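You operate a simulated robot arm through the tools that you are given. There is no shell and no other tool. Be economical: measure what you need, move in short steps, check, and stop when the job is done.

The job below is to be done with a simulated robot arm. You get a single attempt, and the scene is never put back.

TASK
Switch the ring lamp on, move the glass to the coaster and dust where it stood.
Fine: red key for on, the lamp stays on high; use the purple cloth and put it back where it lay. Set down upright: glass with the black band. What is to be rubbed or washed off counts as gone when no trace of it is left.

The check looks at the end state, three seconds after you hand in, the way a careful person would. Anything else that was tipped, shoved, dropped, spilled or broken makes it a failure. Flat cloth is picked up by pressing the open fingertips on it (5 to 10 N) and closing them slowly along it; thin cloth reads only 2 to 8 mm in the jaws.

THE ROBOT
A 7-joint arm with a two-finger parallel gripper, fixed in place. Base frame: the origin is at the foot of the arm, x ahead of it, y to its left, z up; the work surface is at about z = 824. Readings come in mm, degrees, newtons and seconds.
With the tool pointing down near the work surface it reaches from about 300 to 700 mm from the base axis. Its first joint turns from -66.0 to 66.0 degrees. Payload 1.57 kg.
Tool frame: the origin (TCP) lies between the finger pads and is the grasp point; the fingertips stand 30 mm ahead of it; z points along the fingers, y is the line along which they close. The gripper opens to 110 mm. The fingers are 24 mm wide and 12 mm thick; the gripper's body (48 by 112 mm) begins 78 mm behind the TCP.
Orientation is that of the tool frame in the base frame, as a unit quaternion [x, y, z, w]. With the fingers straight down and closing along the base's y, the tool's x points along the base's -x, its y along +y and its z along -z.

THE INTERFACE
- The arm moves only by the tool arm_command. Its argument "steps" is one flat list of numbers, 7 for each row, row after row: the turn, a rotation vector about the tool's x, y, z in degrees, then the shift along the tool's x, y, z in mm, then the gripper command, from -1 (fully open) to 1 (shut), values between in proportion. In form: [ax, ay, az, dx, dy, dz, hand, ax, ay, az, dx, dy, dz, hand, ...]. A call has 1 to 10 rows; each row shifts and turns the commanded pose from where the row before left it, along the tool's axes as they then stand. Rows are played at 5 a second. More than 50 mm and 8.6 degrees between two rows, or a gripper value outside its range, and nothing of the call is played. A pose out of reach is approached as far as the arm can. The call stops where the force on the tool passes 50 N (or 10 N more than at its start, if that is more) or the arm is blocked; 0.2 s more then pass. Each finger travels about 108 mm/s and halts on what it meets, pressing with about 29 N; the grip force reading is that of the motor and also rises with nothing between the fingers. The clock runs only during rows and for 0.2 s after the last one: add rows that do not move to give the fingers time. The reply holds the time, the measured pose of the TCP, the force on the tool along the base axes, the opening and the grip force, in the units named above and with some noise, with the torque about the TCP (base axes, N m) and any sound that the robot's microphone picked up.
- Cameras (640 x 400 px; columns grow to the right, rows downward): "scene" is fixed at [172.7, -397.2, 1405.6]; the picture's right is [0.72, -0.69, 0.00], its down [-0.39, -0.40, -0.83] and it looks along [0.57, 0.60, -0.56] (base axes); focal length 318 px, centre (320, 200). "wrist" rides on the gripper at [70, 16, -141] in the tool frame; the picture's right is [-0.23, 0.97, 0.00], its down [-0.86, -0.20, -0.48] and it looks along [-0.47, -0.11, 0.88] (tool axes); focal length 222 px, centre (320, 200). There is no depth. A picture from a camera that has moved, and an enlarged one, comes with that camera's place and axes in the base frame and with its lens.
- capture(camera): a new picture of that camera. The clock stands still meanwhile.
- enlarge(camera, box): a new picture of the part [left, top, right, bottom] of that camera's present view, enlarged. The clock stands still meanwhile.
- close_job(): hands the job in; it is judged then, once.

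Go step by step. Nothing tells you positions but the pictures and the camera data: compare them with the known pose of the tool, close in by small moves and look again before you grip or let go. The budget is 120 turns and 84 pictures, counting those below and the enlarged ones. Unless the task says otherwise, let go and move clear before handing in, and close with one line.

The tools are called after ">>>" as a command line: name --argument value ..., lists and objects as JSON in quotes. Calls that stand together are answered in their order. arm_command: Moves the arm, as the interface text tells. Its arguments: {"type":"object","properties":{"steps":{"type":"array"}},"required":["steps"]} The other tools are called the same way: capture (camera) takes a picture; enlarge (camera, box) takes an enlarged picture of a part of a camera's view; close_job () hands the job in.

At the start:

```text
t: 0.0
position: [424.6, 8.4, 1223.6]
orientation: [0.0, 1.0, 0.0, 0.0]
wrist_force: [0.1, 0.0, -0.5]
wrist_torque: [-0.01, 0.0, 0.01]
width: 109.9
grip_force: 0.1
```

scene: 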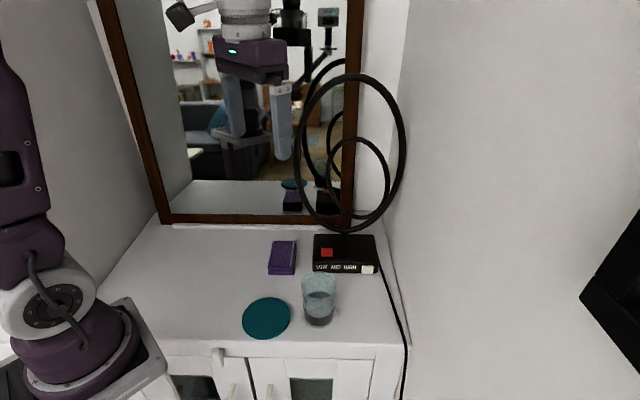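
wrist: 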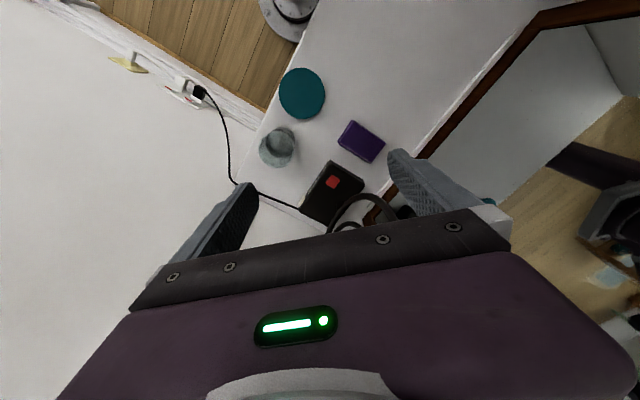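

I see a ring lamp with a red key on its base, a glass to the near side, a teal coaster and a folded purple cloth. I will look closer at the details first.

>>> enlarge --camera "scene" --box '[290, 225, 390, 335]'

>>> enlarge --camera "scene" --box '[220, 225, 400, 345]'

>>> enlarge --camera "wrist" --box '[230, 50, 410, 230]'

```text
3.64 times, centred on (340, 280) of scene
camera zoom: at [172.7, -397.2, 1405.6], right [0.72, -0.69, 0.0], down [-0.39, -0.4, -0.83], along [0.57, 0.6, -0.56], focal length 1155 px, centre (247, -91)
```

zoom: 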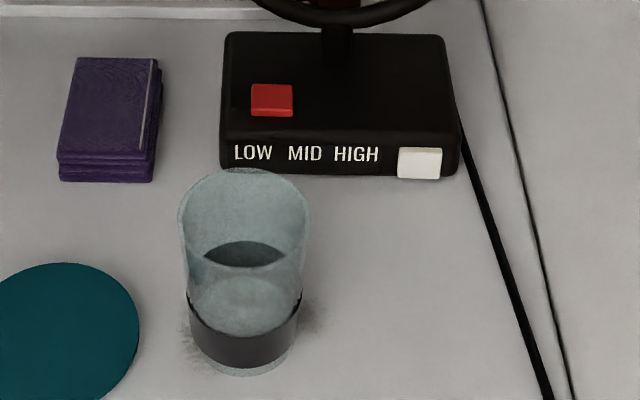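

```text
3.33 times, centred on (310, 285) of scene
camera zoom: at [172.7, -397.2, 1405.6], right [0.72, -0.69, 0.0], down [-0.39, -0.4, -0.83], along [0.57, 0.6, -0.56], focal length 1059 px, centre (353, -83)
```

zoom: 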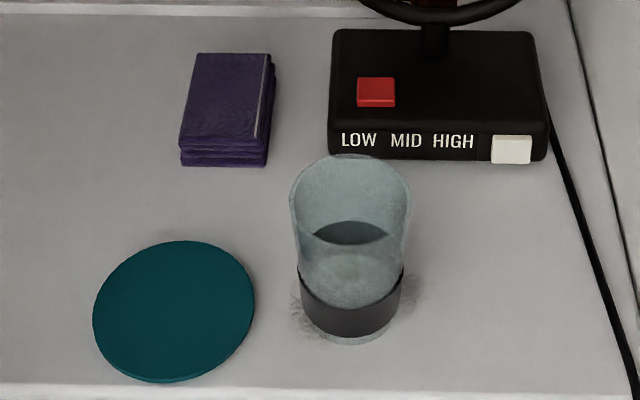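

```text
2.22 times, centred on (320, 140) of wrist
camera zoom: at [354.4, 23.4, 1364.0], right [0.23, 0.97, 0.0], down [0.86, -0.2, 0.48], along [0.47, -0.11, -0.88], focal length 494 px, centre (320, 333)
```

zoom: 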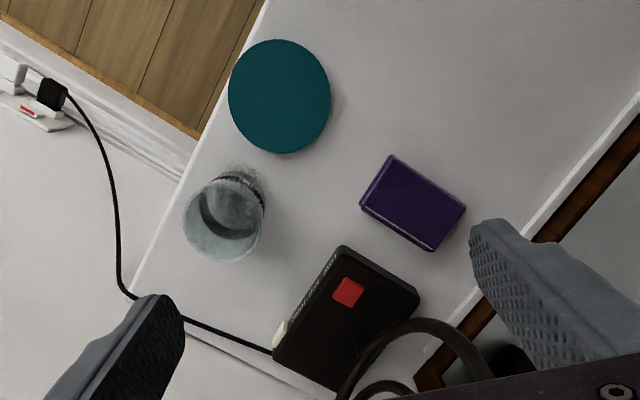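

The dust ring lies around the glass foot near (458,-92), the coaster is near (374,-20), the cloth near (507,89) and the red key near (579,5,862). Next I check the lamp's rings for clearance.

>>> enlarge --camera "scene" --box '[250, 60, 430, 280]'

```text
1.82 times, centred on (340, 170) of scene
camera zoom: at [172.7, -397.2, 1405.6], right [0.72, -0.69, 0.0], down [-0.39, -0.4, -0.83], along [0.57, 0.6, -0.56], focal length 578 px, centre (284, 254)
```

zoom: 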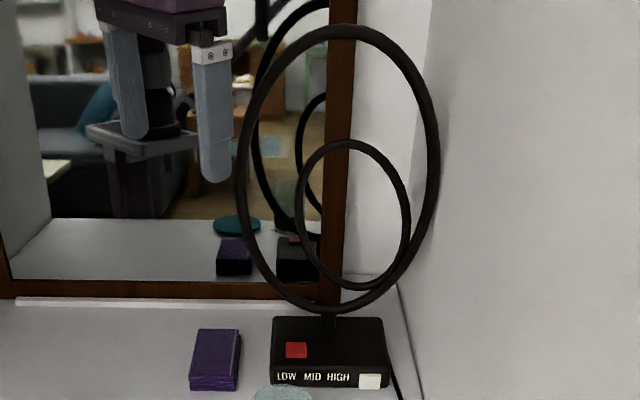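

The lamp ring stands over the back of its base, so I will press the key with the hand turned 45° and the camera side away from the ring. First I turn in place and shut the fingers.

>>> arm_command --steps '[0, 0, -7.5, 0, 0, 0, 1, 0, 0, -7.5, 0, 0, 0, 1, 0, 0, -7.5, 0, 0, 0, 1, 0, 0, -7.5, 0, 0, 0, 1, 0, 0, -7.5, 0, 0, 0, 1, 0, 0, -7.5, 0, 0, 0, 1, 0, 0, 0, 0, 0, 40, 1, 0, 0, 0, 0, 0, 40, 1, 0, 0, 0, 0, 0, 40, 1]'

>>> capture --camera "wrist"

>>> capture --camera "scene"

```text
t: 2.0
position: [423.8, 7.7, 1102.5]
orientation: [-0.382, 0.924, 0.0, 0.0]
wrist_force: [-0.4, -0.7, 0.6]
wrist_torque: [0.0, 0.01, 0.01]
width: 0.0
grip_force: 20.8
```

```text
77 pictures are left
camera wrist: at [362.6, -31.6, 1243.5], right [-0.53, 0.85, 0.0], down [0.75, 0.46, 0.48], along [0.41, 0.25, -0.88], focal length 222 px, centre (320, 200)
```

wrist: 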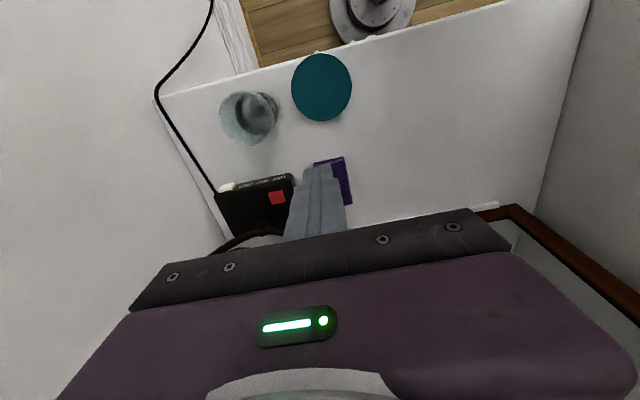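

```text
76 pictures are left
```

scene: 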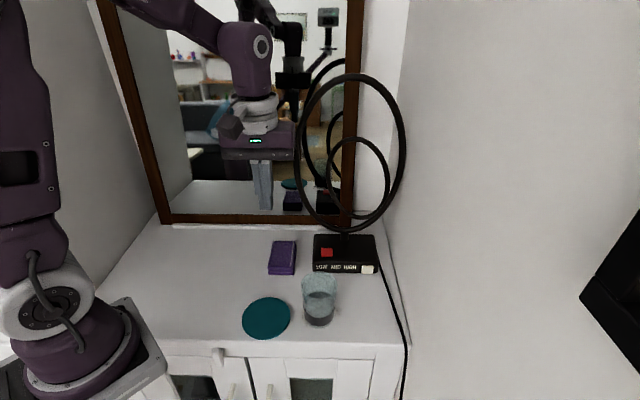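

The key reads about (579,3,862) from both cameras. I tilt the hand 15° so it leans away from the rings and go to roughly 70 mm above the key.

>>> arm_command --steps '[0, -7.5, 0, 0, 0, 0, 1, 0, -7.5, 0, 0, 0, 0, 1, 0, 0, 0, -13.9, -22.4, 33.1, 1, 0, 0, 0, -13.9, -22.4, 33.1, 1, 0, 0, 0, -13.9, -22.4, 33.1, 1, 0, 0, 0, -13.9, -22.4, 33.1, 1, 0, 0, 0, -13.9, -22.4, 33.1, 1, 0, 0, 0, 0, 0, 0, 1]'

>>> capture --camera "scene"

>>> capture --camera "wrist"

```text
t: 3.8
position: [578.4, 7.2, 959.2]
orientation: [-0.38, 0.916, 0.05, 0.12]
wrist_force: [-0.1, -0.5, 0.4]
wrist_torque: [-0.02, -0.01, 0.01]
width: 0.0
grip_force: 21.4
```

```text
75 pictures are left
```

scene: 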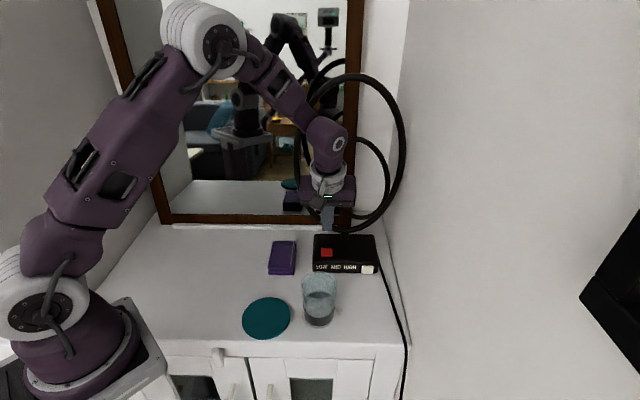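

```text
74 pictures are left
camera wrist: at [494.1, -55.2, 1078.3], right [-0.53, 0.84, 0.06], down [0.64, 0.35, 0.68], along [0.56, 0.4, -0.73], focal length 222 px, centre (320, 200)
```

wrist: 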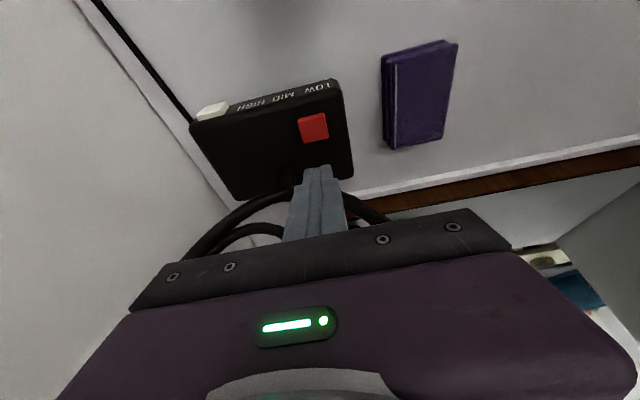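

The fingertips stand over the key, clear of the rings. I come down to about 10 mm above it, then press in small steps.

>>> arm_command --steps '[0, 0, 0, 6.5, -1.3, 26.2, 1, 0, 0, 0, 6.5, -1.4, 26.2, 1, 0, 0, 0, 0, 0, 0, 1]'

>>> enlarge --camera "scene" --box '[290, 200, 390, 280]'

```text
t: 4.6
position: [582.3, 3.2, 906.5]
orientation: [-0.379, 0.916, 0.049, 0.12]
wrist_force: [-0.1, 0.0, 0.3]
wrist_torque: [0.02, 0.01, 0.01]
width: 0.0
grip_force: 21.2
```

```text
5.00 times, centred on (340, 240) of scene
camera zoom: at [172.7, -397.2, 1405.6], right [0.72, -0.69, 0.0], down [-0.39, -0.4, -0.83], along [0.57, 0.6, -0.56], focal length 1588 px, centre (220, 0)
```

zoom: 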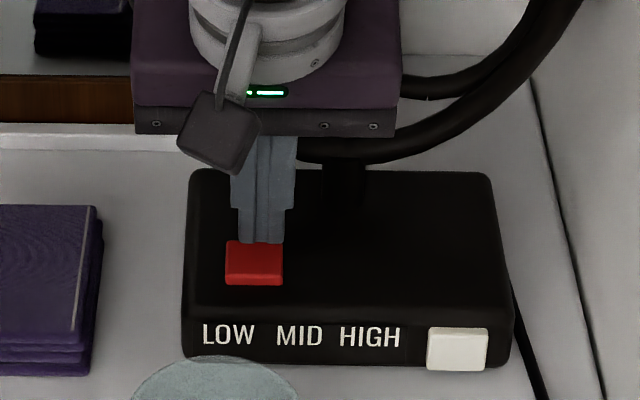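

The tip is about 3 mm right of the key centre. I correct and press down in small steps.

>>> arm_command --steps '[0, 0, 0, 0, 3, 0, 1, 0, 0, 0, 1.3, 0, 4.8, 1, 0, 0, 0, 0.8, 0, 2.9, 1, 0, 0, 0, 0.8, 0, 2.9, 1, 0, 0, 0, 0, 0, 0, 1]'

```text
t: 5.8
position: [582.8, 7.5, 897.0]
orientation: [-0.379, 0.916, 0.05, 0.12]
wrist_force: [-7.5, 0.6, 17.6]
wrist_torque: [-0.04, 0.28, 0.01]
width: 0.0
grip_force: 21.4
heard: click
```

There was a click with about 18 N. I lift off and look at the lamp.

>>> arm_command --steps '[0, 0, 0, -2.6, 0, -9.7, 1, 0, 0, 0, -8, 0, -29, 1, 0, 0, 0, 0, 0, 0, 1]'

>>> capture --camera "scene"

>>> enlarge --camera "scene" --box '[290, 200, 390, 280]'

```text
t: 6.6
position: [582.0, 5.5, 937.7]
orientation: [-0.379, 0.916, 0.05, 0.12]
wrist_force: [-1.2, -0.1, 0.2]
wrist_torque: [0.0, -0.02, 0.0]
width: 0.1
grip_force: 21.1
```

```text
72 pictures are left
```

scene: 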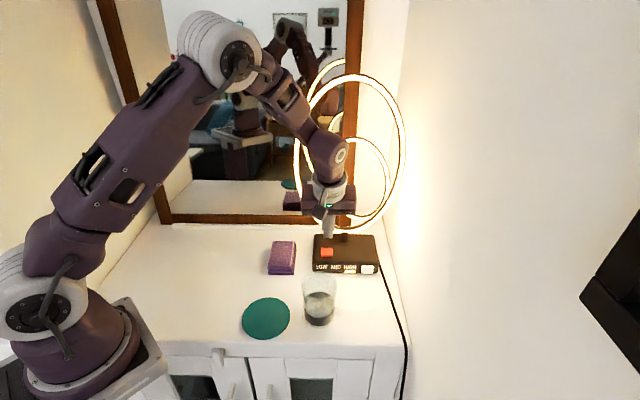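

```text
5.00 times, centred on (340, 240) of scene
camera zoom: at [172.7, -397.2, 1405.6], right [0.72, -0.69, 0.0], down [-0.39, -0.4, -0.83], along [0.57, 0.6, -0.56], focal length 1588 px, centre (220, 0)
```

zoom: 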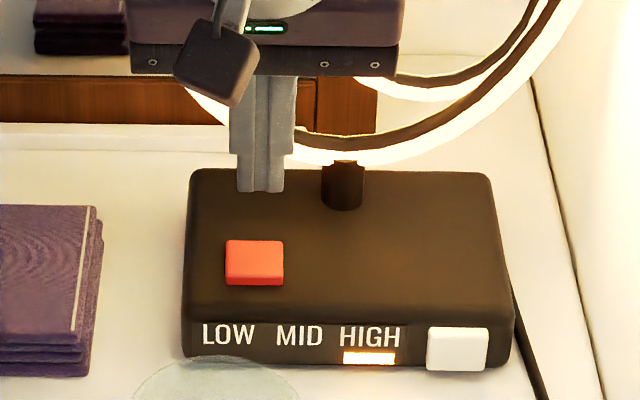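

The lamp is on and the light under HIGH is lit. I retreat up and back, straighten the hand, open, and go above the glass.

>>> arm_command --steps '[0, 0, 0, 20, 0, -40, 1, 0, 0, 0, 20, 0, -40, 1, 0, 0, 0, 20, 0, -40, 1, 0, 7.5, 0, 0, 0, 0, 0, 0, 7.5, 0, 0, 0, 0, -1, 0, 0, 0, 33.5, 9.5, 0, -1, 0, 0, 0, 33.5, 9.5, 0, -1, 0, 0, 0, 0, 0, 0, -1]'

>>> capture --camera "wrist"

>>> capture --camera "scene"

```text
t: 8.4
position: [458.1, -90.7, 1036.2]
orientation: [-0.382, 0.924, 0.0, 0.0]
wrist_force: [0.2, 0.2, -0.1]
wrist_torque: [-0.03, 0.01, 0.02]
width: 110.0
grip_force: 0.0
```

```text
70 pictures are left
camera wrist: at [396.7, -128.1, 1176.9], right [-0.53, 0.85, 0.0], down [0.75, 0.46, 0.48], along [0.41, 0.25, -0.88], focal length 222 px, centre (320, 200)
```

wrist: 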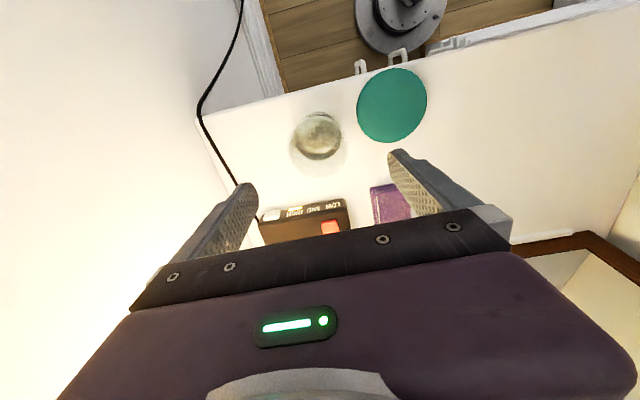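

```text
69 pictures are left
```

scene: 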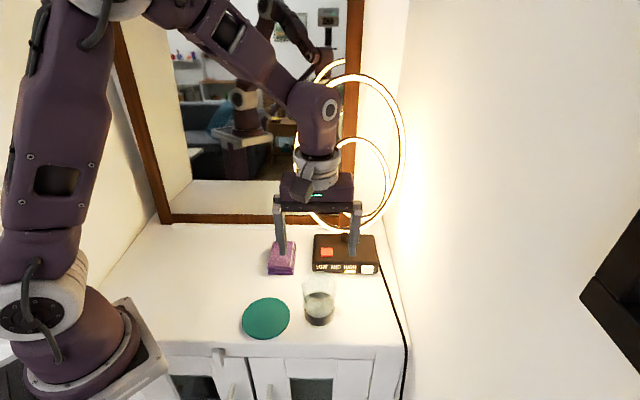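

>>> enlarge --camera "wrist" --box '[270, 60, 440, 190]'

>>> enlarge --camera "scene" --box '[230, 240, 390, 345]'

```text
3.08 times, centred on (355, 125) of wrist
camera zoom: at [396.7, -128.1, 1176.9], right [-0.53, 0.85, 0.0], down [0.75, 0.46, 0.48], along [0.41, 0.25, -0.88], focal length 684 px, centre (212, 431)
```

zoom: 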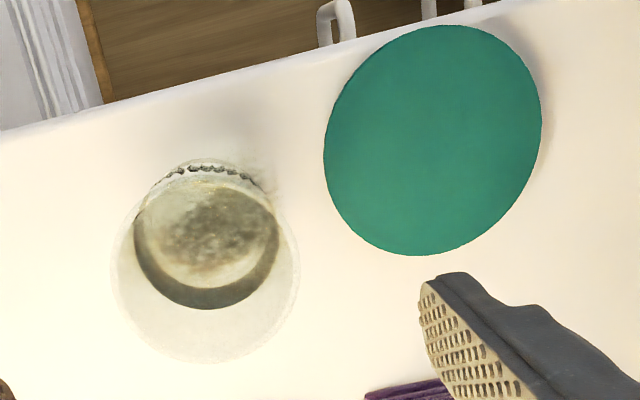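

```text
3.81 times, centred on (310, 292) of scene
camera zoom: at [172.7, -397.2, 1405.6], right [0.72, -0.69, 0.0], down [-0.39, -0.4, -0.83], along [0.57, 0.6, -0.56], focal length 1210 px, centre (358, -152)
```

zoom: 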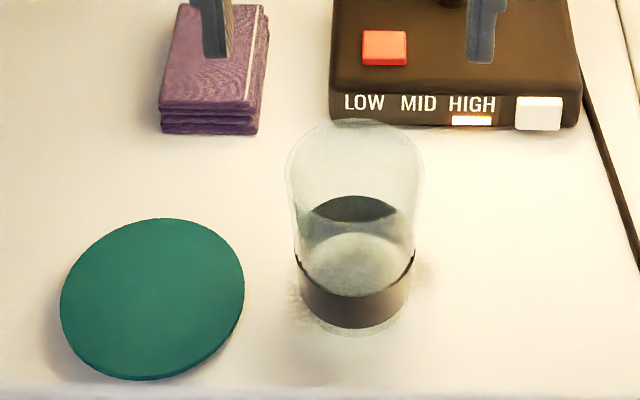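

The glass looks empty and stands centred near (460,-92), with its rim near z = 927. I go straight down around it.

>>> arm_command --steps '[0, 0, 0, -0.5, -1, 40, -1, 0, 0, 0, 0, -1, 40, -1, 0, 0, 0, 0, 0, 35, -1, 0, 0, 0, 0, 0, 29, -1, 0, 0, 0, 0, 0, 0, -1]'

>>> enlarge --camera "scene" --box '[230, 220, 390, 345]'

>>> capture --camera "wrist"

```text
t: 9.6
position: [461.1, -90.6, 893.8]
orientation: [-0.382, 0.924, 0.0, 0.0]
wrist_force: [0.5, -0.6, 0.3]
wrist_torque: [0.0, -0.01, 0.02]
width: 110.1
grip_force: 0.1
```

```text
3.20 times, centred on (310, 282) of scene
camera zoom: at [172.7, -397.2, 1405.6], right [0.72, -0.69, 0.0], down [-0.39, -0.4, -0.83], along [0.57, 0.6, -0.56], focal length 1017 px, centre (352, -64)
```

zoom: 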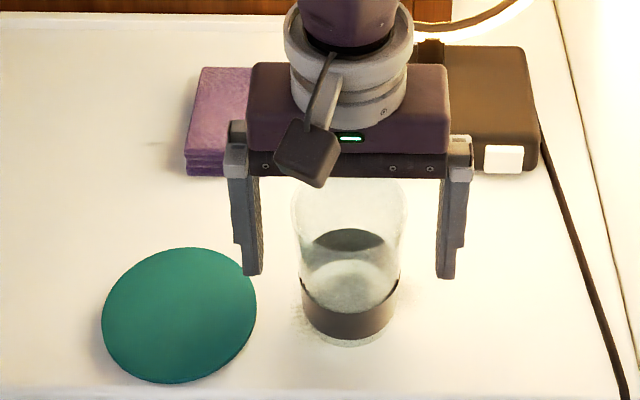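

```text
65 pictures are left
camera wrist: at [399.7, -128.5, 1034.2], right [-0.53, 0.85, 0.0], down [0.75, 0.46, 0.48], along [0.41, 0.25, -0.88], focal length 222 px, centre (320, 200)
```

wrist: 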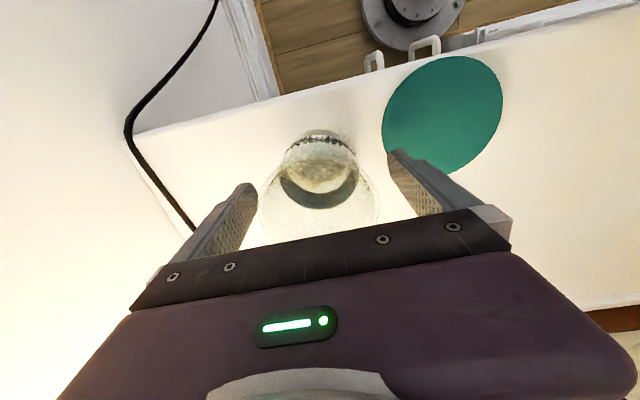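

The fingers straddle the glass centrally. I close slowly.

>>> arm_command --steps '[0, 0, 0, 0, 0, 0, -0.6, 0, 0, 0, 0, 0, 0, -0.4, 0, 0, 0, 0, 0, 0, -0.3, 0, 0, 0, 0, 0, 0, -0.2, 0, 0, 0, 0, 0, 0, -0.1, 0, 0, 0, 0, 0, 0, 0, 0, 0, 0, 0, 0, 0, 0.2, 0, 0, 0, 0, 0, 0, 0.2]'

>>> enlarge --camera "scene" --box '[230, 220, 390, 345]'

```text
t: 11.4
position: [461.1, -89.8, 894.0]
orientation: [-0.383, 0.924, 0.0, 0.0]
wrist_force: [1.4, -1.2, 0.0]
wrist_torque: [0.04, 0.04, 0.02]
width: 71.3
grip_force: 28.7
```

```text
3.20 times, centred on (310, 282) of scene
camera zoom: at [172.7, -397.2, 1405.6], right [0.72, -0.69, 0.0], down [-0.39, -0.4, -0.83], along [0.57, 0.6, -0.56], focal length 1017 px, centre (352, -64)
```

zoom: 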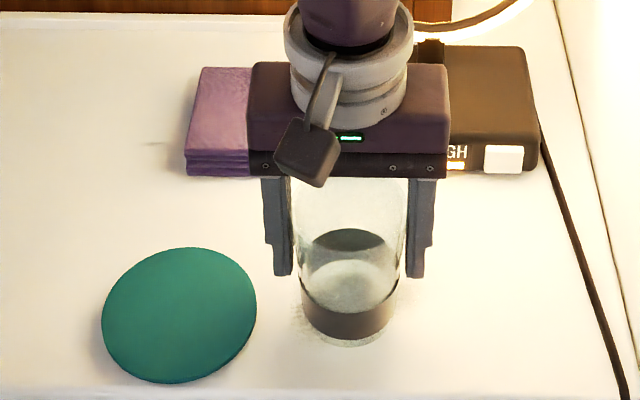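

The glass is held at 71 mm. I lift it 50 mm and check the hold.

>>> arm_command --steps '[0, 0, 0, 0, 0, -4, 0.3, 0, 0, 0, 0, 0, -10, 0.3, 0, 0, 0, 0, 0, -12, 0.3, 0, 0, 0, 0, 0, -12, 0.3, 0, 0, 0, 0, 0, -12, 0.3, 0, 0, 0, 0, 0, 0, 0.3]'

>>> capture --camera "scene"

```text
t: 12.8
position: [459.9, -89.9, 942.5]
orientation: [-0.383, 0.924, 0.0, 0.0]
wrist_force: [0.3, 0.3, -2.9]
wrist_torque: [0.01, -0.02, 0.02]
width: 71.1
grip_force: 29.4
```

```text
63 pictures are left
```

scene: 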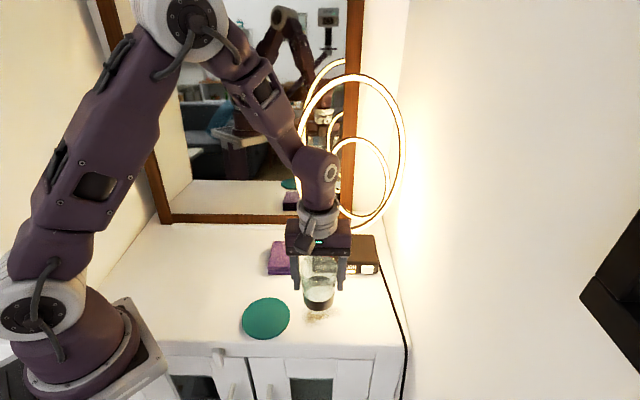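

The glass hangs upright at about 290 g. I carry it over the coaster and look at both.

>>> arm_command --steps '[0, 0, 0, 2, 15, 0, 0.3, 0, 0, 0, 2, 20, 0, 0.3, 0, 0, 0, 2, 20, 0, 0.3, 0, 0, 0, 2, 20, 0, 0.3, 0, 0, 0, 2, 20, 0, 0.3, 0, 0, 0, 2, 15, 0, 0.3, 0, 0, 0, 0, 0, 0, 0.3, 0, 0, 0, 0, 0, 0, 0.3]'

>>> enlarge --camera "scene" --box '[210, 225, 370, 345]'

>>> capture --camera "wrist"

```text
t: 14.6
position: [372.5, -21.9, 942.6]
orientation: [-0.383, 0.924, 0.0, 0.0]
wrist_force: [0.0, 0.1, -1.4]
wrist_torque: [0.05, -0.01, -0.02]
width: 71.3
grip_force: 29.0
```

```text
3.33 times, centred on (290, 285) of scene
camera zoom: at [172.7, -397.2, 1405.6], right [0.72, -0.69, 0.0], down [-0.39, -0.4, -0.83], along [0.57, 0.6, -0.56], focal length 1059 px, centre (420, -83)
```

zoom: 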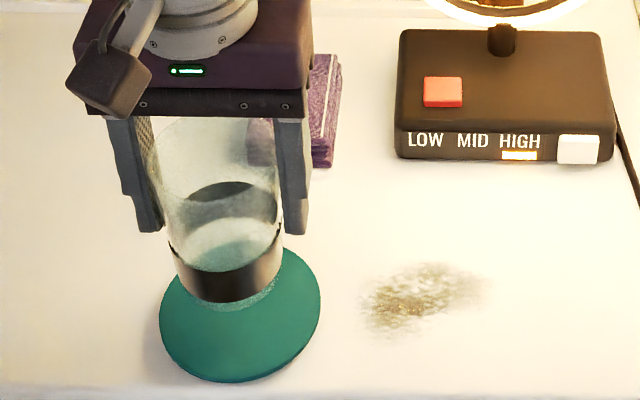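

```text
61 pictures are left
camera wrist: at [311.5, -60.4, 1084.3], right [-0.53, 0.85, 0.0], down [0.75, 0.46, 0.48], along [0.41, 0.25, -0.88], focal length 222 px, centre (320, 200)
```

wrist: 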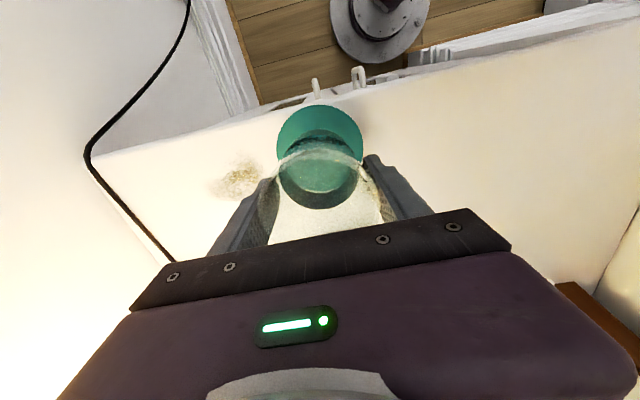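

The glass base is within about 2 mm of being over the coaster centre. I lower it in decreasing steps until contact.

>>> arm_command --steps '[0, 0, 0, -2, -0.7, 0, 0.3, 0, 0, 0, 0, 0, 12, 0.3, 0, 0, 0, 0, 0, 12, 0.3, 0, 0, 0, 0, 0, 10, 0.3, 0, 0, 0, 0, 0, 3, 0.3, 0, 0, 0, 0, 0, 2, 0.3, 0, 0, 0, 0, 0, 0, 0.3, 0, 0, 0, 0, 0, 0, 0.3]'

>>> enlarge --camera "scene" --box '[210, 225, 370, 345]'

```text
t: 16.4
position: [377.1, -19.8, 902.6]
orientation: [-0.383, 0.924, 0.0, 0.001]
wrist_force: [-1.0, 1.0, 23.2]
wrist_torque: [-0.06, 0.02, -0.02]
width: 71.2
grip_force: 29.2
```

```text
3.33 times, centred on (290, 285) of scene
camera zoom: at [172.4, -397.1, 1405.6], right [0.72, -0.69, 0.0], down [-0.39, -0.4, -0.83], along [0.57, 0.6, -0.56], focal length 1059 px, centre (420, -83)
```

zoom: 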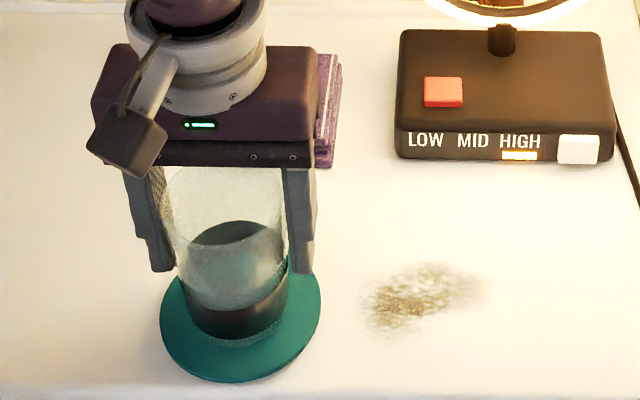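

Contact is made; the glass sits a little toward the far side of the coaster. I lift slightly, shift 5 mm nearer, and set down more gently.

>>> arm_command --steps '[0, 0, 0, 0, 0, -5, 0.3, 0, 0, 0, 0, 0, 0, 0.3, 0, 0, 0, 5, 0, 0, 0.3, 0, 0, 0, 0, 0, 0, 0.3, 0, 0, 0, 0, 0, 2, 0.3, 0, 0, 0, 0, 0, 0, 0.3]'

>>> enlarge --camera "scene" --box '[210, 225, 370, 345]'

```text
t: 17.8
position: [372.9, -23.3, 906.4]
orientation: [-0.383, 0.924, 0.0, -0.001]
wrist_force: [-0.2, -0.5, -1.7]
wrist_torque: [-0.02, 0.0, 0.01]
width: 71.1
grip_force: 28.7
```

```text
3.33 times, centred on (290, 285) of scene
camera zoom: at [172.7, -397.2, 1405.6], right [0.72, -0.69, 0.0], down [-0.39, -0.4, -0.83], along [0.57, 0.6, -0.56], focal length 1059 px, centre (420, -83)
```

zoom: 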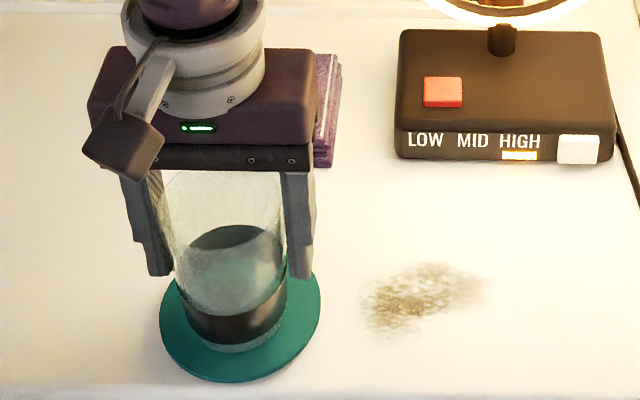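

It is hovering just above, better centred. I lower in 1 mm steps.

>>> arm_command --steps '[0, 0, 0, 0, 0, 1, 0.3, 0, 0, 0, 0, 0, 1, 0.3, 0, 0, 0, 0, 0, 0, 0.3]'

```text
t: 18.6
position: [371.2, -22.9, 904.3]
orientation: [-0.383, 0.924, 0.0, 0.0]
wrist_force: [-0.3, 1.0, -2.0]
wrist_torque: [0.03, -0.01, 0.01]
width: 71.2
grip_force: 29.0
```

>>> arm_command --steps '[0, 0, 0, 0, 0, 1, 0.3, 0, 0, 0, 0, 0, 0, 0.3, 0, 0, 0, 0, 0, 0, 0.3]'

```text
t: 19.4
position: [371.6, -24.5, 903.1]
orientation: [-0.382, 0.924, 0.0, 0.0]
wrist_force: [-0.8, -2.4, 16.7]
wrist_torque: [-0.17, -0.06, 0.01]
width: 71.1
grip_force: 29.0
```

The glass stands on the coaster. I open slowly.

>>> arm_command --steps '[0, 0, 0, 0, 0, 0, -0.2, 0, 0, 0, 0, 0, 0, -0.33, 0, 0, 0, 0, 0, 0, -0.4, 0, 0, 0, 0, 0, 0, -0.5, 0, 0, 0, 0, 0, 0, -0.7, 0, 0, 0, 0, 0, 0, -1, 0, 0, 0, 0, 0, 0, -1]'

>>> enlarge --camera "scene" --box '[210, 225, 370, 345]'

```text
t: 21.0
position: [370.7, -23.5, 903.2]
orientation: [-0.383, 0.924, 0.0, 0.001]
wrist_force: [0.1, -0.1, -0.1]
wrist_torque: [0.01, -0.02, 0.01]
width: 110.1
grip_force: 0.2
```

```text
3.33 times, centred on (290, 285) of scene
camera zoom: at [172.7, -397.2, 1405.6], right [0.72, -0.69, 0.0], down [-0.39, -0.4, -0.83], along [0.57, 0.6, -0.56], focal length 1059 px, centre (420, -83)
```

zoom: 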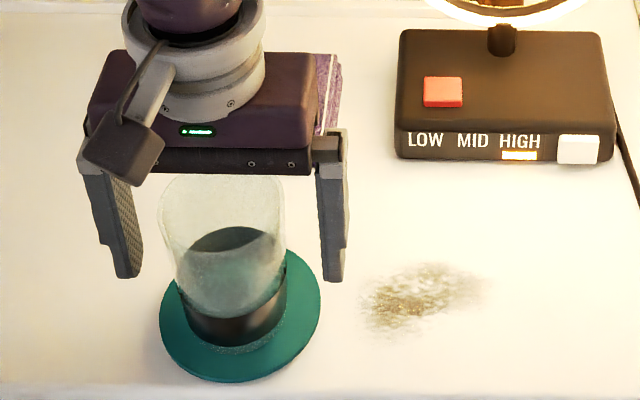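

The glass stands upright on the coaster. I rise clear of it and go above the near half of the cloth.

>>> arm_command --steps '[0, 0, 0, 0, 0, -20, -1, 0, 0, 0, 0, 0, -40, -1, 0, 0, 0, 0, 0, -40, -1, 0, 0, 0, 0, 0, -40, -1, 0, 0, 0, -39, -4, 0, -1, 0, 0, 0, -39, -4, 0, -1, 0, 0, 0, -39, -4, 0, -1, 0, 0, 0, -39, -5, 0, -1, 0, 0, 0, 0, 0, 0, -1]'

>>> capture --camera "wrist"

>>> capture --camera "scene"

```text
t: 23.0
position: [494.8, 73.8, 1042.8]
orientation: [-0.382, 0.924, 0.0, 0.0]
wrist_force: [0.0, -0.4, 1.2]
wrist_torque: [0.02, 0.0, 0.01]
width: 110.1
grip_force: 0.2
```

```text
57 pictures are left
camera wrist: at [433.4, 36.4, 1184.1], right [-0.53, 0.85, 0.0], down [0.75, 0.46, 0.48], along [0.41, 0.25, -0.88], focal length 222 px, centre (320, 200)
```

wrist: 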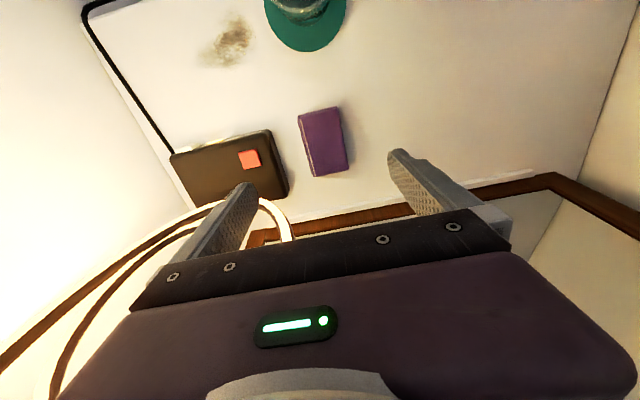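

```text
56 pictures are left
```

scene: 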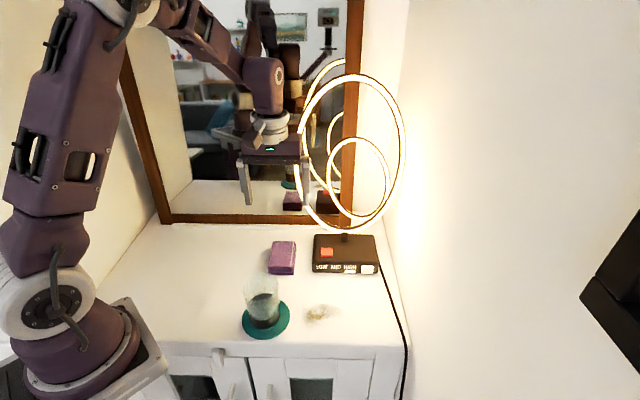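

Cloth confirmed centred near (506,88), its long side at 45°, matching the hand. I check the hand's clearance to the lit ring before going down.

>>> enlarge --camera "scene" --box '[220, 60, 420, 200]'

>>> enlarge --camera "scene" --box '[260, 230, 330, 280]'

```text
2.86 times, centred on (320, 130) of scene
camera zoom: at [172.7, -397.2, 1405.6], right [0.72, -0.69, 0.0], down [-0.39, -0.4, -0.83], along [0.57, 0.6, -0.56], focal length 908 px, centre (320, 400)
```

zoom: 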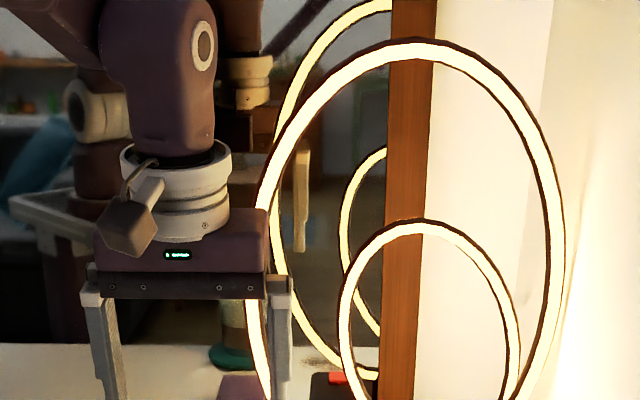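

```text
8.00 times, centred on (295, 255) of scene
camera zoom: at [172.7, -397.2, 1405.6], right [0.72, -0.69, 0.0], down [-0.39, -0.4, -0.83], along [0.57, 0.6, -0.56], focal length 2542 px, centre (520, -240)
```

zoom: 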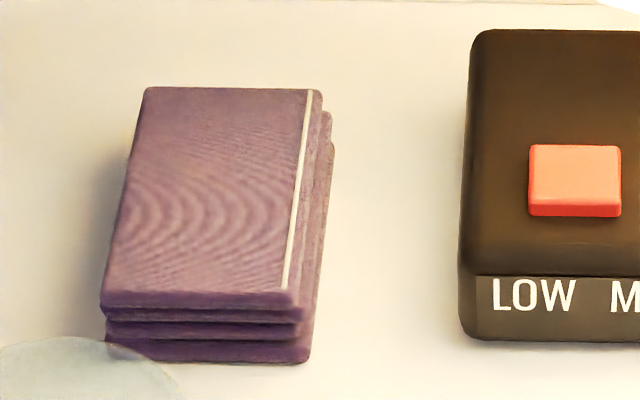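

The ring is well behind the hand. I narrow the fingers to about 80 mm, centre over the cloth and go down to just above it.

>>> arm_command --steps '[0, 0, 0, -5.9, 2.1, 40, -0.45, 0, 0, 0, 0, 0, 40, -0.45, 0, 0, 0, 0, 0, 40, -0.45, 0, 0, 0, 0, 0, 35, -0.45, 0, 0, 0, 0, 0, 0, -0.45]'

>>> enlarge --camera "scene" --box '[240, 180, 380, 285]'

>>> capture --camera "wrist"

```text
t: 24.2
position: [497.0, 80.7, 887.0]
orientation: [-0.383, 0.924, 0.0, 0.0]
wrist_force: [0.8, 0.0, 0.2]
wrist_torque: [0.01, -0.03, 0.01]
width: 79.6
grip_force: 0.0
```

```text
3.81 times, centred on (310, 232) of scene
camera zoom: at [172.7, -397.2, 1405.6], right [0.72, -0.69, 0.0], down [-0.39, -0.4, -0.83], along [0.57, 0.6, -0.56], focal length 1210 px, centre (358, 76)
```

zoom: 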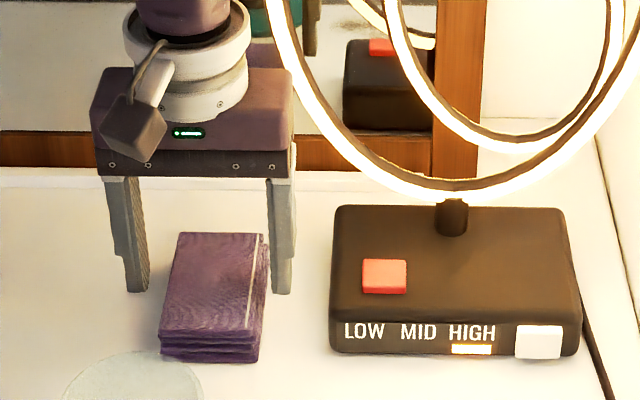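

```text
52 pictures are left
camera wrist: at [435.0, 42.7, 1028.2], right [-0.53, 0.85, 0.0], down [0.75, 0.46, 0.48], along [0.41, 0.25, -0.88], focal length 222 px, centre (320, 200)
```

wrist: 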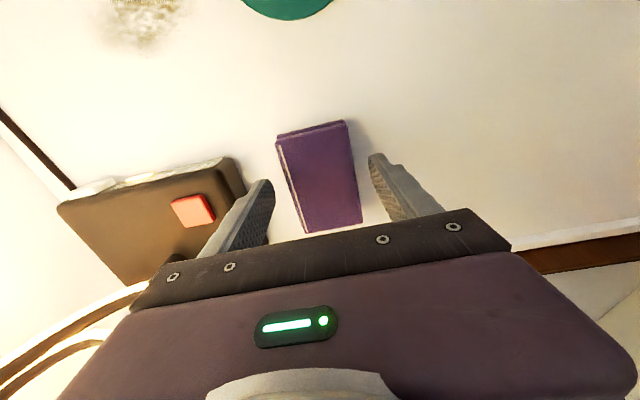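

The fingers straddle the cloth evenly. I lower the tips to about 5 mm above the table and close slowly.

>>> arm_command --steps '[0, 0, 0, 0, 0, 14, -0.45, 0, 0, 0, 0, 0, 13, -0.45, 0, 0, 0, 0, 0, 0, -0.3, 0, 0, 0, 0, 0, 0, -0.2, 0, 0, 0, 0, 0, 0, -0.1, 0, 0, 0, 0, 0, 0, -0.05, 0, 0, 0, 0, 0, 0, -0.05]'

>>> enlarge --camera "scene" --box '[240, 180, 380, 285]'

```text
t: 25.8
position: [497.1, 80.1, 861.2]
orientation: [-0.382, 0.924, 0.0, 0.001]
wrist_force: [-0.1, 0.1, -0.1]
wrist_torque: [0.02, -0.01, 0.01]
width: 61.2
grip_force: 29.2
```

```text
3.81 times, centred on (310, 232) of scene
camera zoom: at [172.7, -397.2, 1405.6], right [0.72, -0.69, 0.0], down [-0.39, -0.4, -0.83], along [0.57, 0.6, -0.56], focal length 1210 px, centre (358, 76)
```

zoom: 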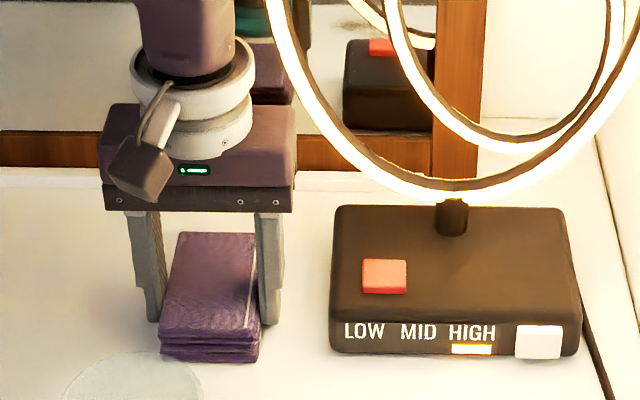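

The cloth pack is held firmly at 61 mm. I lift it straight up high enough to clear the glass, then carry it over the dust.

>>> arm_command --steps '[0, 0, 0, 0, 0, -15, 0.2, 0, 0, 0, 0, 0, -35, 0.2, 0, 0, 0, 0, 0, -40, 0.2, 0, 0, 0, 0, 0, -40, 0.2, 0, 0, 0, 31, -21, 0, 0.2, 0, 0, 0, 31, -21, 0, 0.2, 0, 0, 0, 31, -21, 0, 0.2, 0, 0, 0, 31, -21, 0, 0.2, 0, 0, 0, 31, -21, 0, 0.2, 0, 0, 0, 0, 0, 0, 0.2]'

>>> capture --camera "scene"

>>> capture --camera "wrist"

```text
t: 28.0
position: [459.0, -102.5, 990.1]
orientation: [-0.382, 0.924, -0.001, 0.0]
wrist_force: [0.0, -0.7, -0.2]
wrist_torque: [0.01, -0.01, 0.02]
width: 61.0
grip_force: 28.9
```

```text
50 pictures are left
```

scene: 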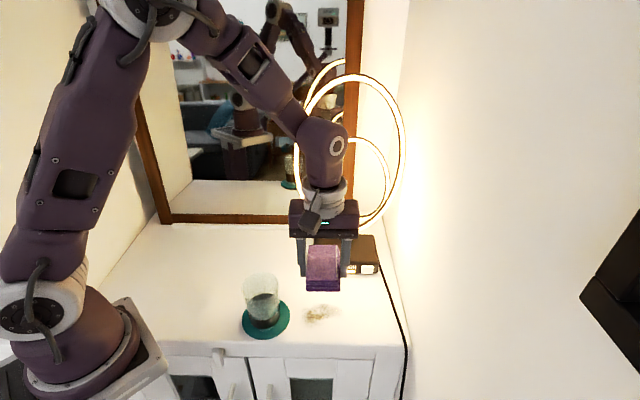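

```text
49 pictures are left
camera wrist: at [398.6, -141.6, 1130.9], right [-0.53, 0.85, 0.0], down [0.75, 0.46, 0.48], along [0.41, 0.25, -0.88], focal length 222 px, centre (320, 200)
```

wrist: 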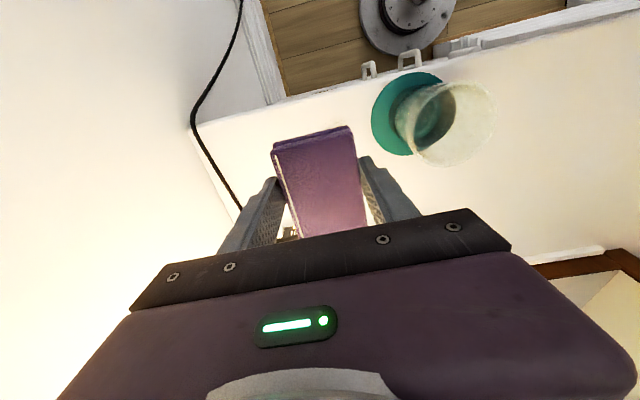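

The cloth hangs in the jaws above the dust. I lower it to just above the table and check.

>>> arm_command --steps '[0, 0, 0, 0, 0, 35, 0.2, 0, 0, 0, 0, 0, 35, 0.2, 0, 0, 0, 0, 0, 30, 0.2, 0, 0, 0, 0, 0, 15, 0.2, 0, 0, 0, 0, 0, 0, 0.2]'

>>> enlarge --camera "scene" --box '[230, 230, 390, 350]'

```text
t: 29.2
position: [462.1, -104.0, 875.3]
orientation: [-0.383, 0.924, 0.0, 0.0]
wrist_force: [-0.1, 0.5, 0.0]
wrist_torque: [-0.02, 0.03, -0.01]
width: 61.1
grip_force: 29.1
```

```text
3.33 times, centred on (310, 290) of scene
camera zoom: at [172.7, -397.2, 1405.6], right [0.72, -0.69, 0.0], down [-0.39, -0.4, -0.83], along [0.57, 0.6, -0.56], focal length 1059 px, centre (353, -100)
```

zoom: 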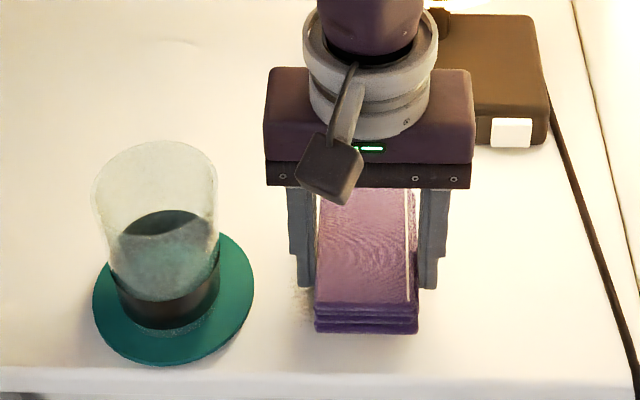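

It is positioned well, with 20+ mm between finger and coaster. I lower to contact in small steps.

>>> arm_command --steps '[0, 0, 0, 0, 0, 10, 0.2, 0, 0, 0, 0, 0, 2, 0.2, 0, 0, 0, 0, 0, 2, 0.2, 0, 0, 0, 0, 0, 0, 0.2]'

```text
t: 30.2
position: [462.4, -105.1, 863.0]
orientation: [-0.383, 0.924, 0.0, 0.0]
wrist_force: [-0.7, 0.5, -0.6]
wrist_torque: [0.01, -0.02, 0.01]
width: 60.9
grip_force: 28.8
```

>>> arm_command --steps '[0, 0, 0, 0, 0, 1.5, 0.2, 0, 0, 0, 0, 0, 0, 0.2, 0, 0, 0, 0, 0, 1, 0.2, 0, 0, 0, 0, 0, 0, 0.2]'

```text
t: 31.2
position: [462.2, -102.8, 861.5]
orientation: [-0.383, 0.924, -0.002, -0.001]
wrist_force: [-0.2, 0.5, 17.4]
wrist_torque: [0.13, 0.1, -0.02]
width: 61.0
grip_force: 28.5
```

Contact at 17 N. I wipe sideways away from the coaster and back.

>>> arm_command --steps '[0, 0, 0, 0, -10, -0.3, 0.2, 0, 0, 0, 0, -12, 0, 0.2, 0, 0, 0, 0, -12, 0, 0.2, 0, 0, 0, 0, -12, 0, 0.2, 0, 0, 0, 0, 0, 0, 0.2, 0, 0, 0, 0, 12, 0, 0.2, 0, 0, 0, 0, 12, 0, 0.2, 0, 0, 0, 0, 12, 0, 0.2, 0, 0, 0, 0, 10, 0, 0.2, 0, 0, 0, 0, 0, 0, 0.2]'

>>> enlarge --camera "scene" --box '[230, 230, 390, 350]'

```text
t: 33.4
position: [463.2, -104.4, 860.1]
orientation: [-0.383, 0.924, -0.001, 0.002]
wrist_force: [11.0, -11.6, 33.4]
wrist_torque: [-0.27, -0.32, -0.06]
width: 61.0
grip_force: 29.0
```

```text
3.33 times, centred on (310, 290) of scene
camera zoom: at [172.5, -397.3, 1405.6], right [0.72, -0.69, 0.0], down [-0.39, -0.4, -0.83], along [0.57, 0.6, -0.56], focal length 1059 px, centre (353, -100)
```

zoom: 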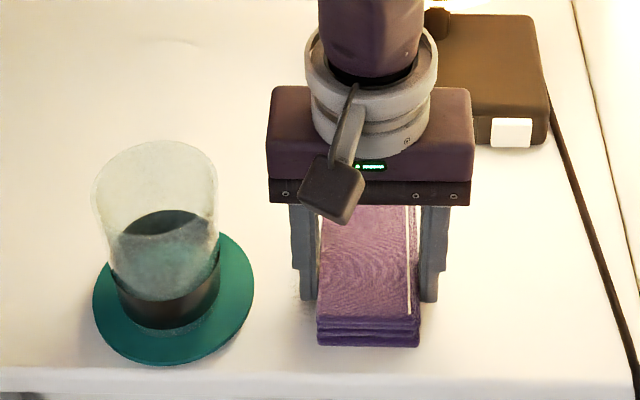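

The force has risen to 33 N, so I ease off 1 mm and wipe toward the coaster side in careful steps.

>>> arm_command --steps '[0, 0, 0, 0, 0, -1, 0.2, 0, 0, 0, 0, 8, 0, 0.2, 0, 0, 0, 0, 8, 0, 0.2, 0, 0, 0, 0, 5, 0, 0.2, 0, 0, 0, 0, 0, 0, 0.2]'

>>> enlarge --camera "scene" --box '[230, 230, 390, 350]'

```text
t: 34.6
position: [447.2, -89.7, 861.2]
orientation: [-0.382, 0.924, 0.001, -0.001]
wrist_force: [-0.3, 0.0, -0.8]
wrist_torque: [0.01, 0.03, 0.01]
width: 61.0
grip_force: 28.9
```

```text
3.33 times, centred on (310, 290) of scene
camera zoom: at [172.7, -397.2, 1405.6], right [0.72, -0.69, 0.0], down [-0.39, -0.4, -0.83], along [0.57, 0.6, -0.56], focal length 1059 px, centre (353, -100)
```

zoom: 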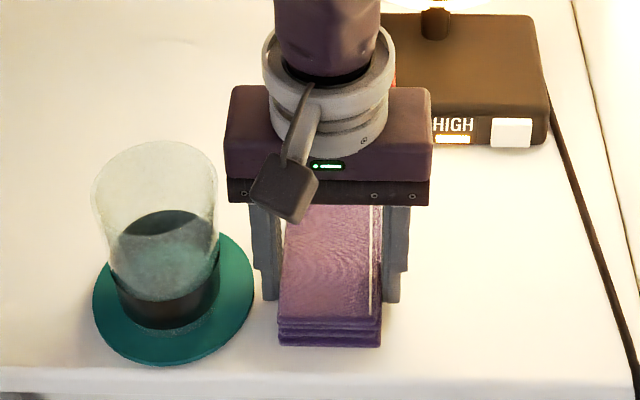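

Contact was lost here, so I press down 0.8 mm and rub locally along the cloth, then sweep back.

>>> arm_command --steps '[0, 0, 0, 0, 0, 0.8, 0.2, 0, 0, 0, 0, 0, 0, 0.2]'

```text
t: 35.2
position: [447.6, -88.3, 861.1]
orientation: [-0.383, 0.924, 0.0, 0.0]
wrist_force: [-0.2, 0.1, 0.9]
wrist_torque: [-0.03, 0.08, 0.0]
width: 60.9
grip_force: 29.2
```

>>> arm_command --steps '[0, 0, 0, 0, 0, 0.5, 0.2, 0, 0, 0, 10, 0, 0, 0.2, 0, 0, 0, -10, 0, 0, 0.2, 0, 0, 0, -10, 0, 0, 0.2, 0, 0, 0, 10, 0, 0, 0.2, 0, 0, 0, 0, -8, 0, 0.2, 0, 0, 0, 0, -10, 0, 0.2, 0, 0, 0, 0, -12, 0, 0.2, 0, 0, 0, 0, -12, 0, 0.2, 0, 0, 0, 0, -12, 0, 0.2]'

```text
t: 37.4
position: [485.1, -128.4, 858.1]
orientation: [-0.382, 0.924, 0.001, 0.0]
wrist_force: [0.7, -0.2, 0.0]
wrist_torque: [-0.02, -0.01, -0.01]
width: 61.3
grip_force: 29.2
```

I lift the cloth and look at what is left of the dust.

>>> arm_command --steps '[0, 0, 0, 0, 0, -20, 0.2, 0, 0, 0, 0, 0, -40, 0.2, 0, 0, 0, -40, -10, -20, 0.2, 0, 0, 0, -30, -10, -20, 0.2, 0, 0, 0, 0, 0, 0, 0.2]'

>>> capture --camera "scene"

>>> enlarge --camera "scene" --box '[230, 230, 390, 350]'

```text
t: 38.6
position: [550.3, -96.0, 959.8]
orientation: [-0.382, 0.924, 0.0, 0.0]
wrist_force: [-0.4, 0.0, 0.3]
wrist_torque: [0.01, -0.01, 0.02]
width: 61.0
grip_force: 28.7
```

```text
45 pictures are left
```

scene: 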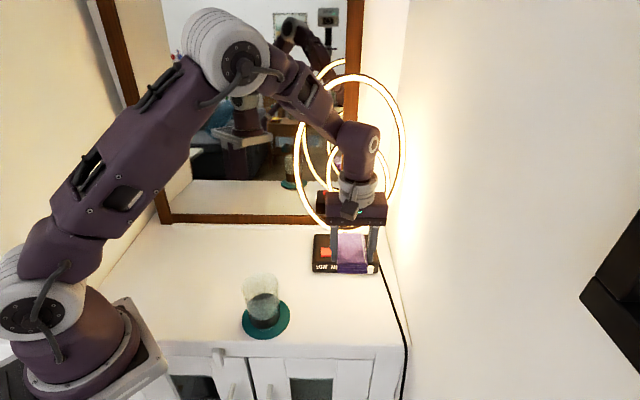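

```text
3.33 times, centred on (310, 290) of scene
camera zoom: at [172.7, -397.2, 1405.6], right [0.72, -0.69, 0.0], down [-0.39, -0.4, -0.83], along [0.57, 0.6, -0.56], focal length 1059 px, centre (353, -100)
```

zoom: 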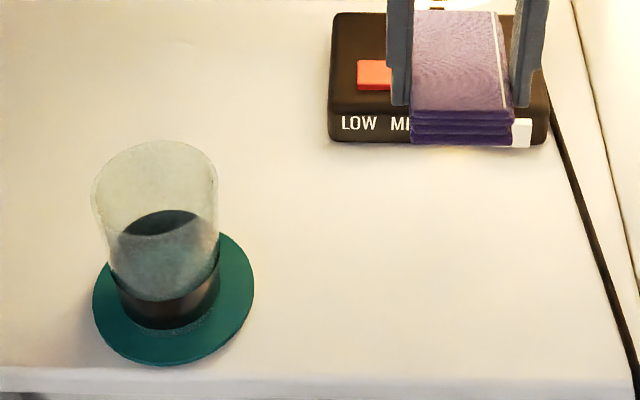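

The surface looks clean; I check it with greater enlargement.

>>> enlarge --camera "scene" --box '[285, 285, 365, 335]'

>>> capture --camera "wrist"

```text
8.00 times, centred on (325, 310) of scene
camera zoom: at [172.7, -397.2, 1405.6], right [0.72, -0.69, 0.0], down [-0.39, -0.4, -0.83], along [0.57, 0.6, -0.56], focal length 2542 px, centre (280, -680)
```

zoom: 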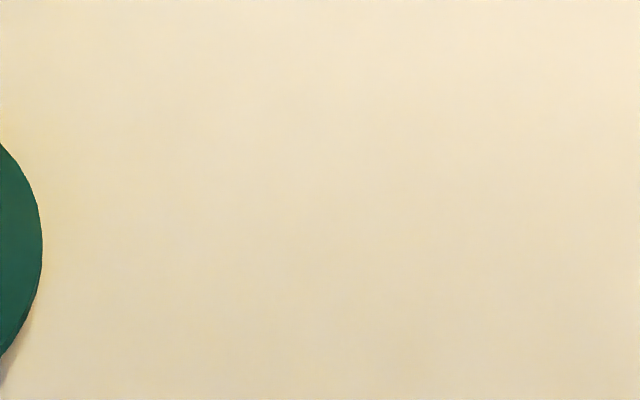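

```text
42 pictures are left
camera wrist: at [489.9, -132.6, 1101.0], right [-0.53, 0.85, 0.0], down [0.75, 0.46, 0.48], along [0.41, 0.25, -0.88], focal length 222 px, centre (320, 200)
```

wrist: 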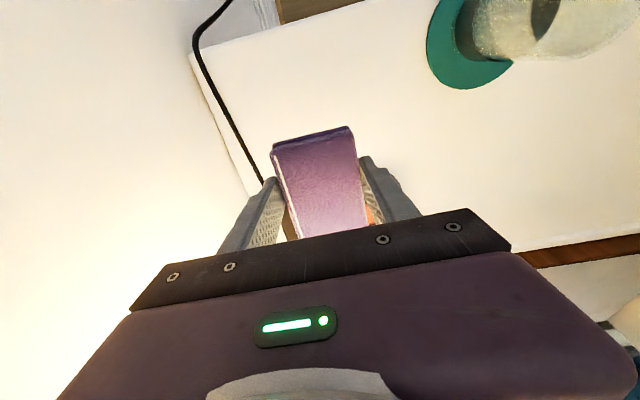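

The dust is gone. I carry the cloth back over its original spot, staying high over the lamp base.

>>> arm_command --steps '[0, 0, 0, 0, 0, -30, 0.2, 0, 0, 0, -10, 34, 0, 0.2, 0, 0, 0, -16, 34, 0, 0.2, 0, 0, 0, -19, 34, 0, 0.2, 0, 0, 0, -21, 32, 0, 0.2, 0, 0, 0, -21, 28, 0, 0.2, 0, 0, 0, 0, 0, 0, 0.2, 0, 0, 0, 0, 0, 0, 0.2]'

>>> capture --camera "scene"

```text
t: 40.4
position: [495.9, 83.8, 991.3]
orientation: [-0.382, 0.924, 0.001, 0.0]
wrist_force: [0.1, -0.6, -0.6]
wrist_torque: [0.05, -0.01, -0.04]
width: 60.9
grip_force: 29.2
```

```text
41 pictures are left
```

scene: 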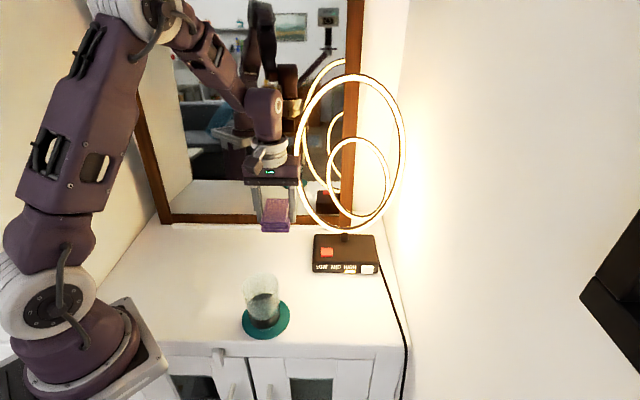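

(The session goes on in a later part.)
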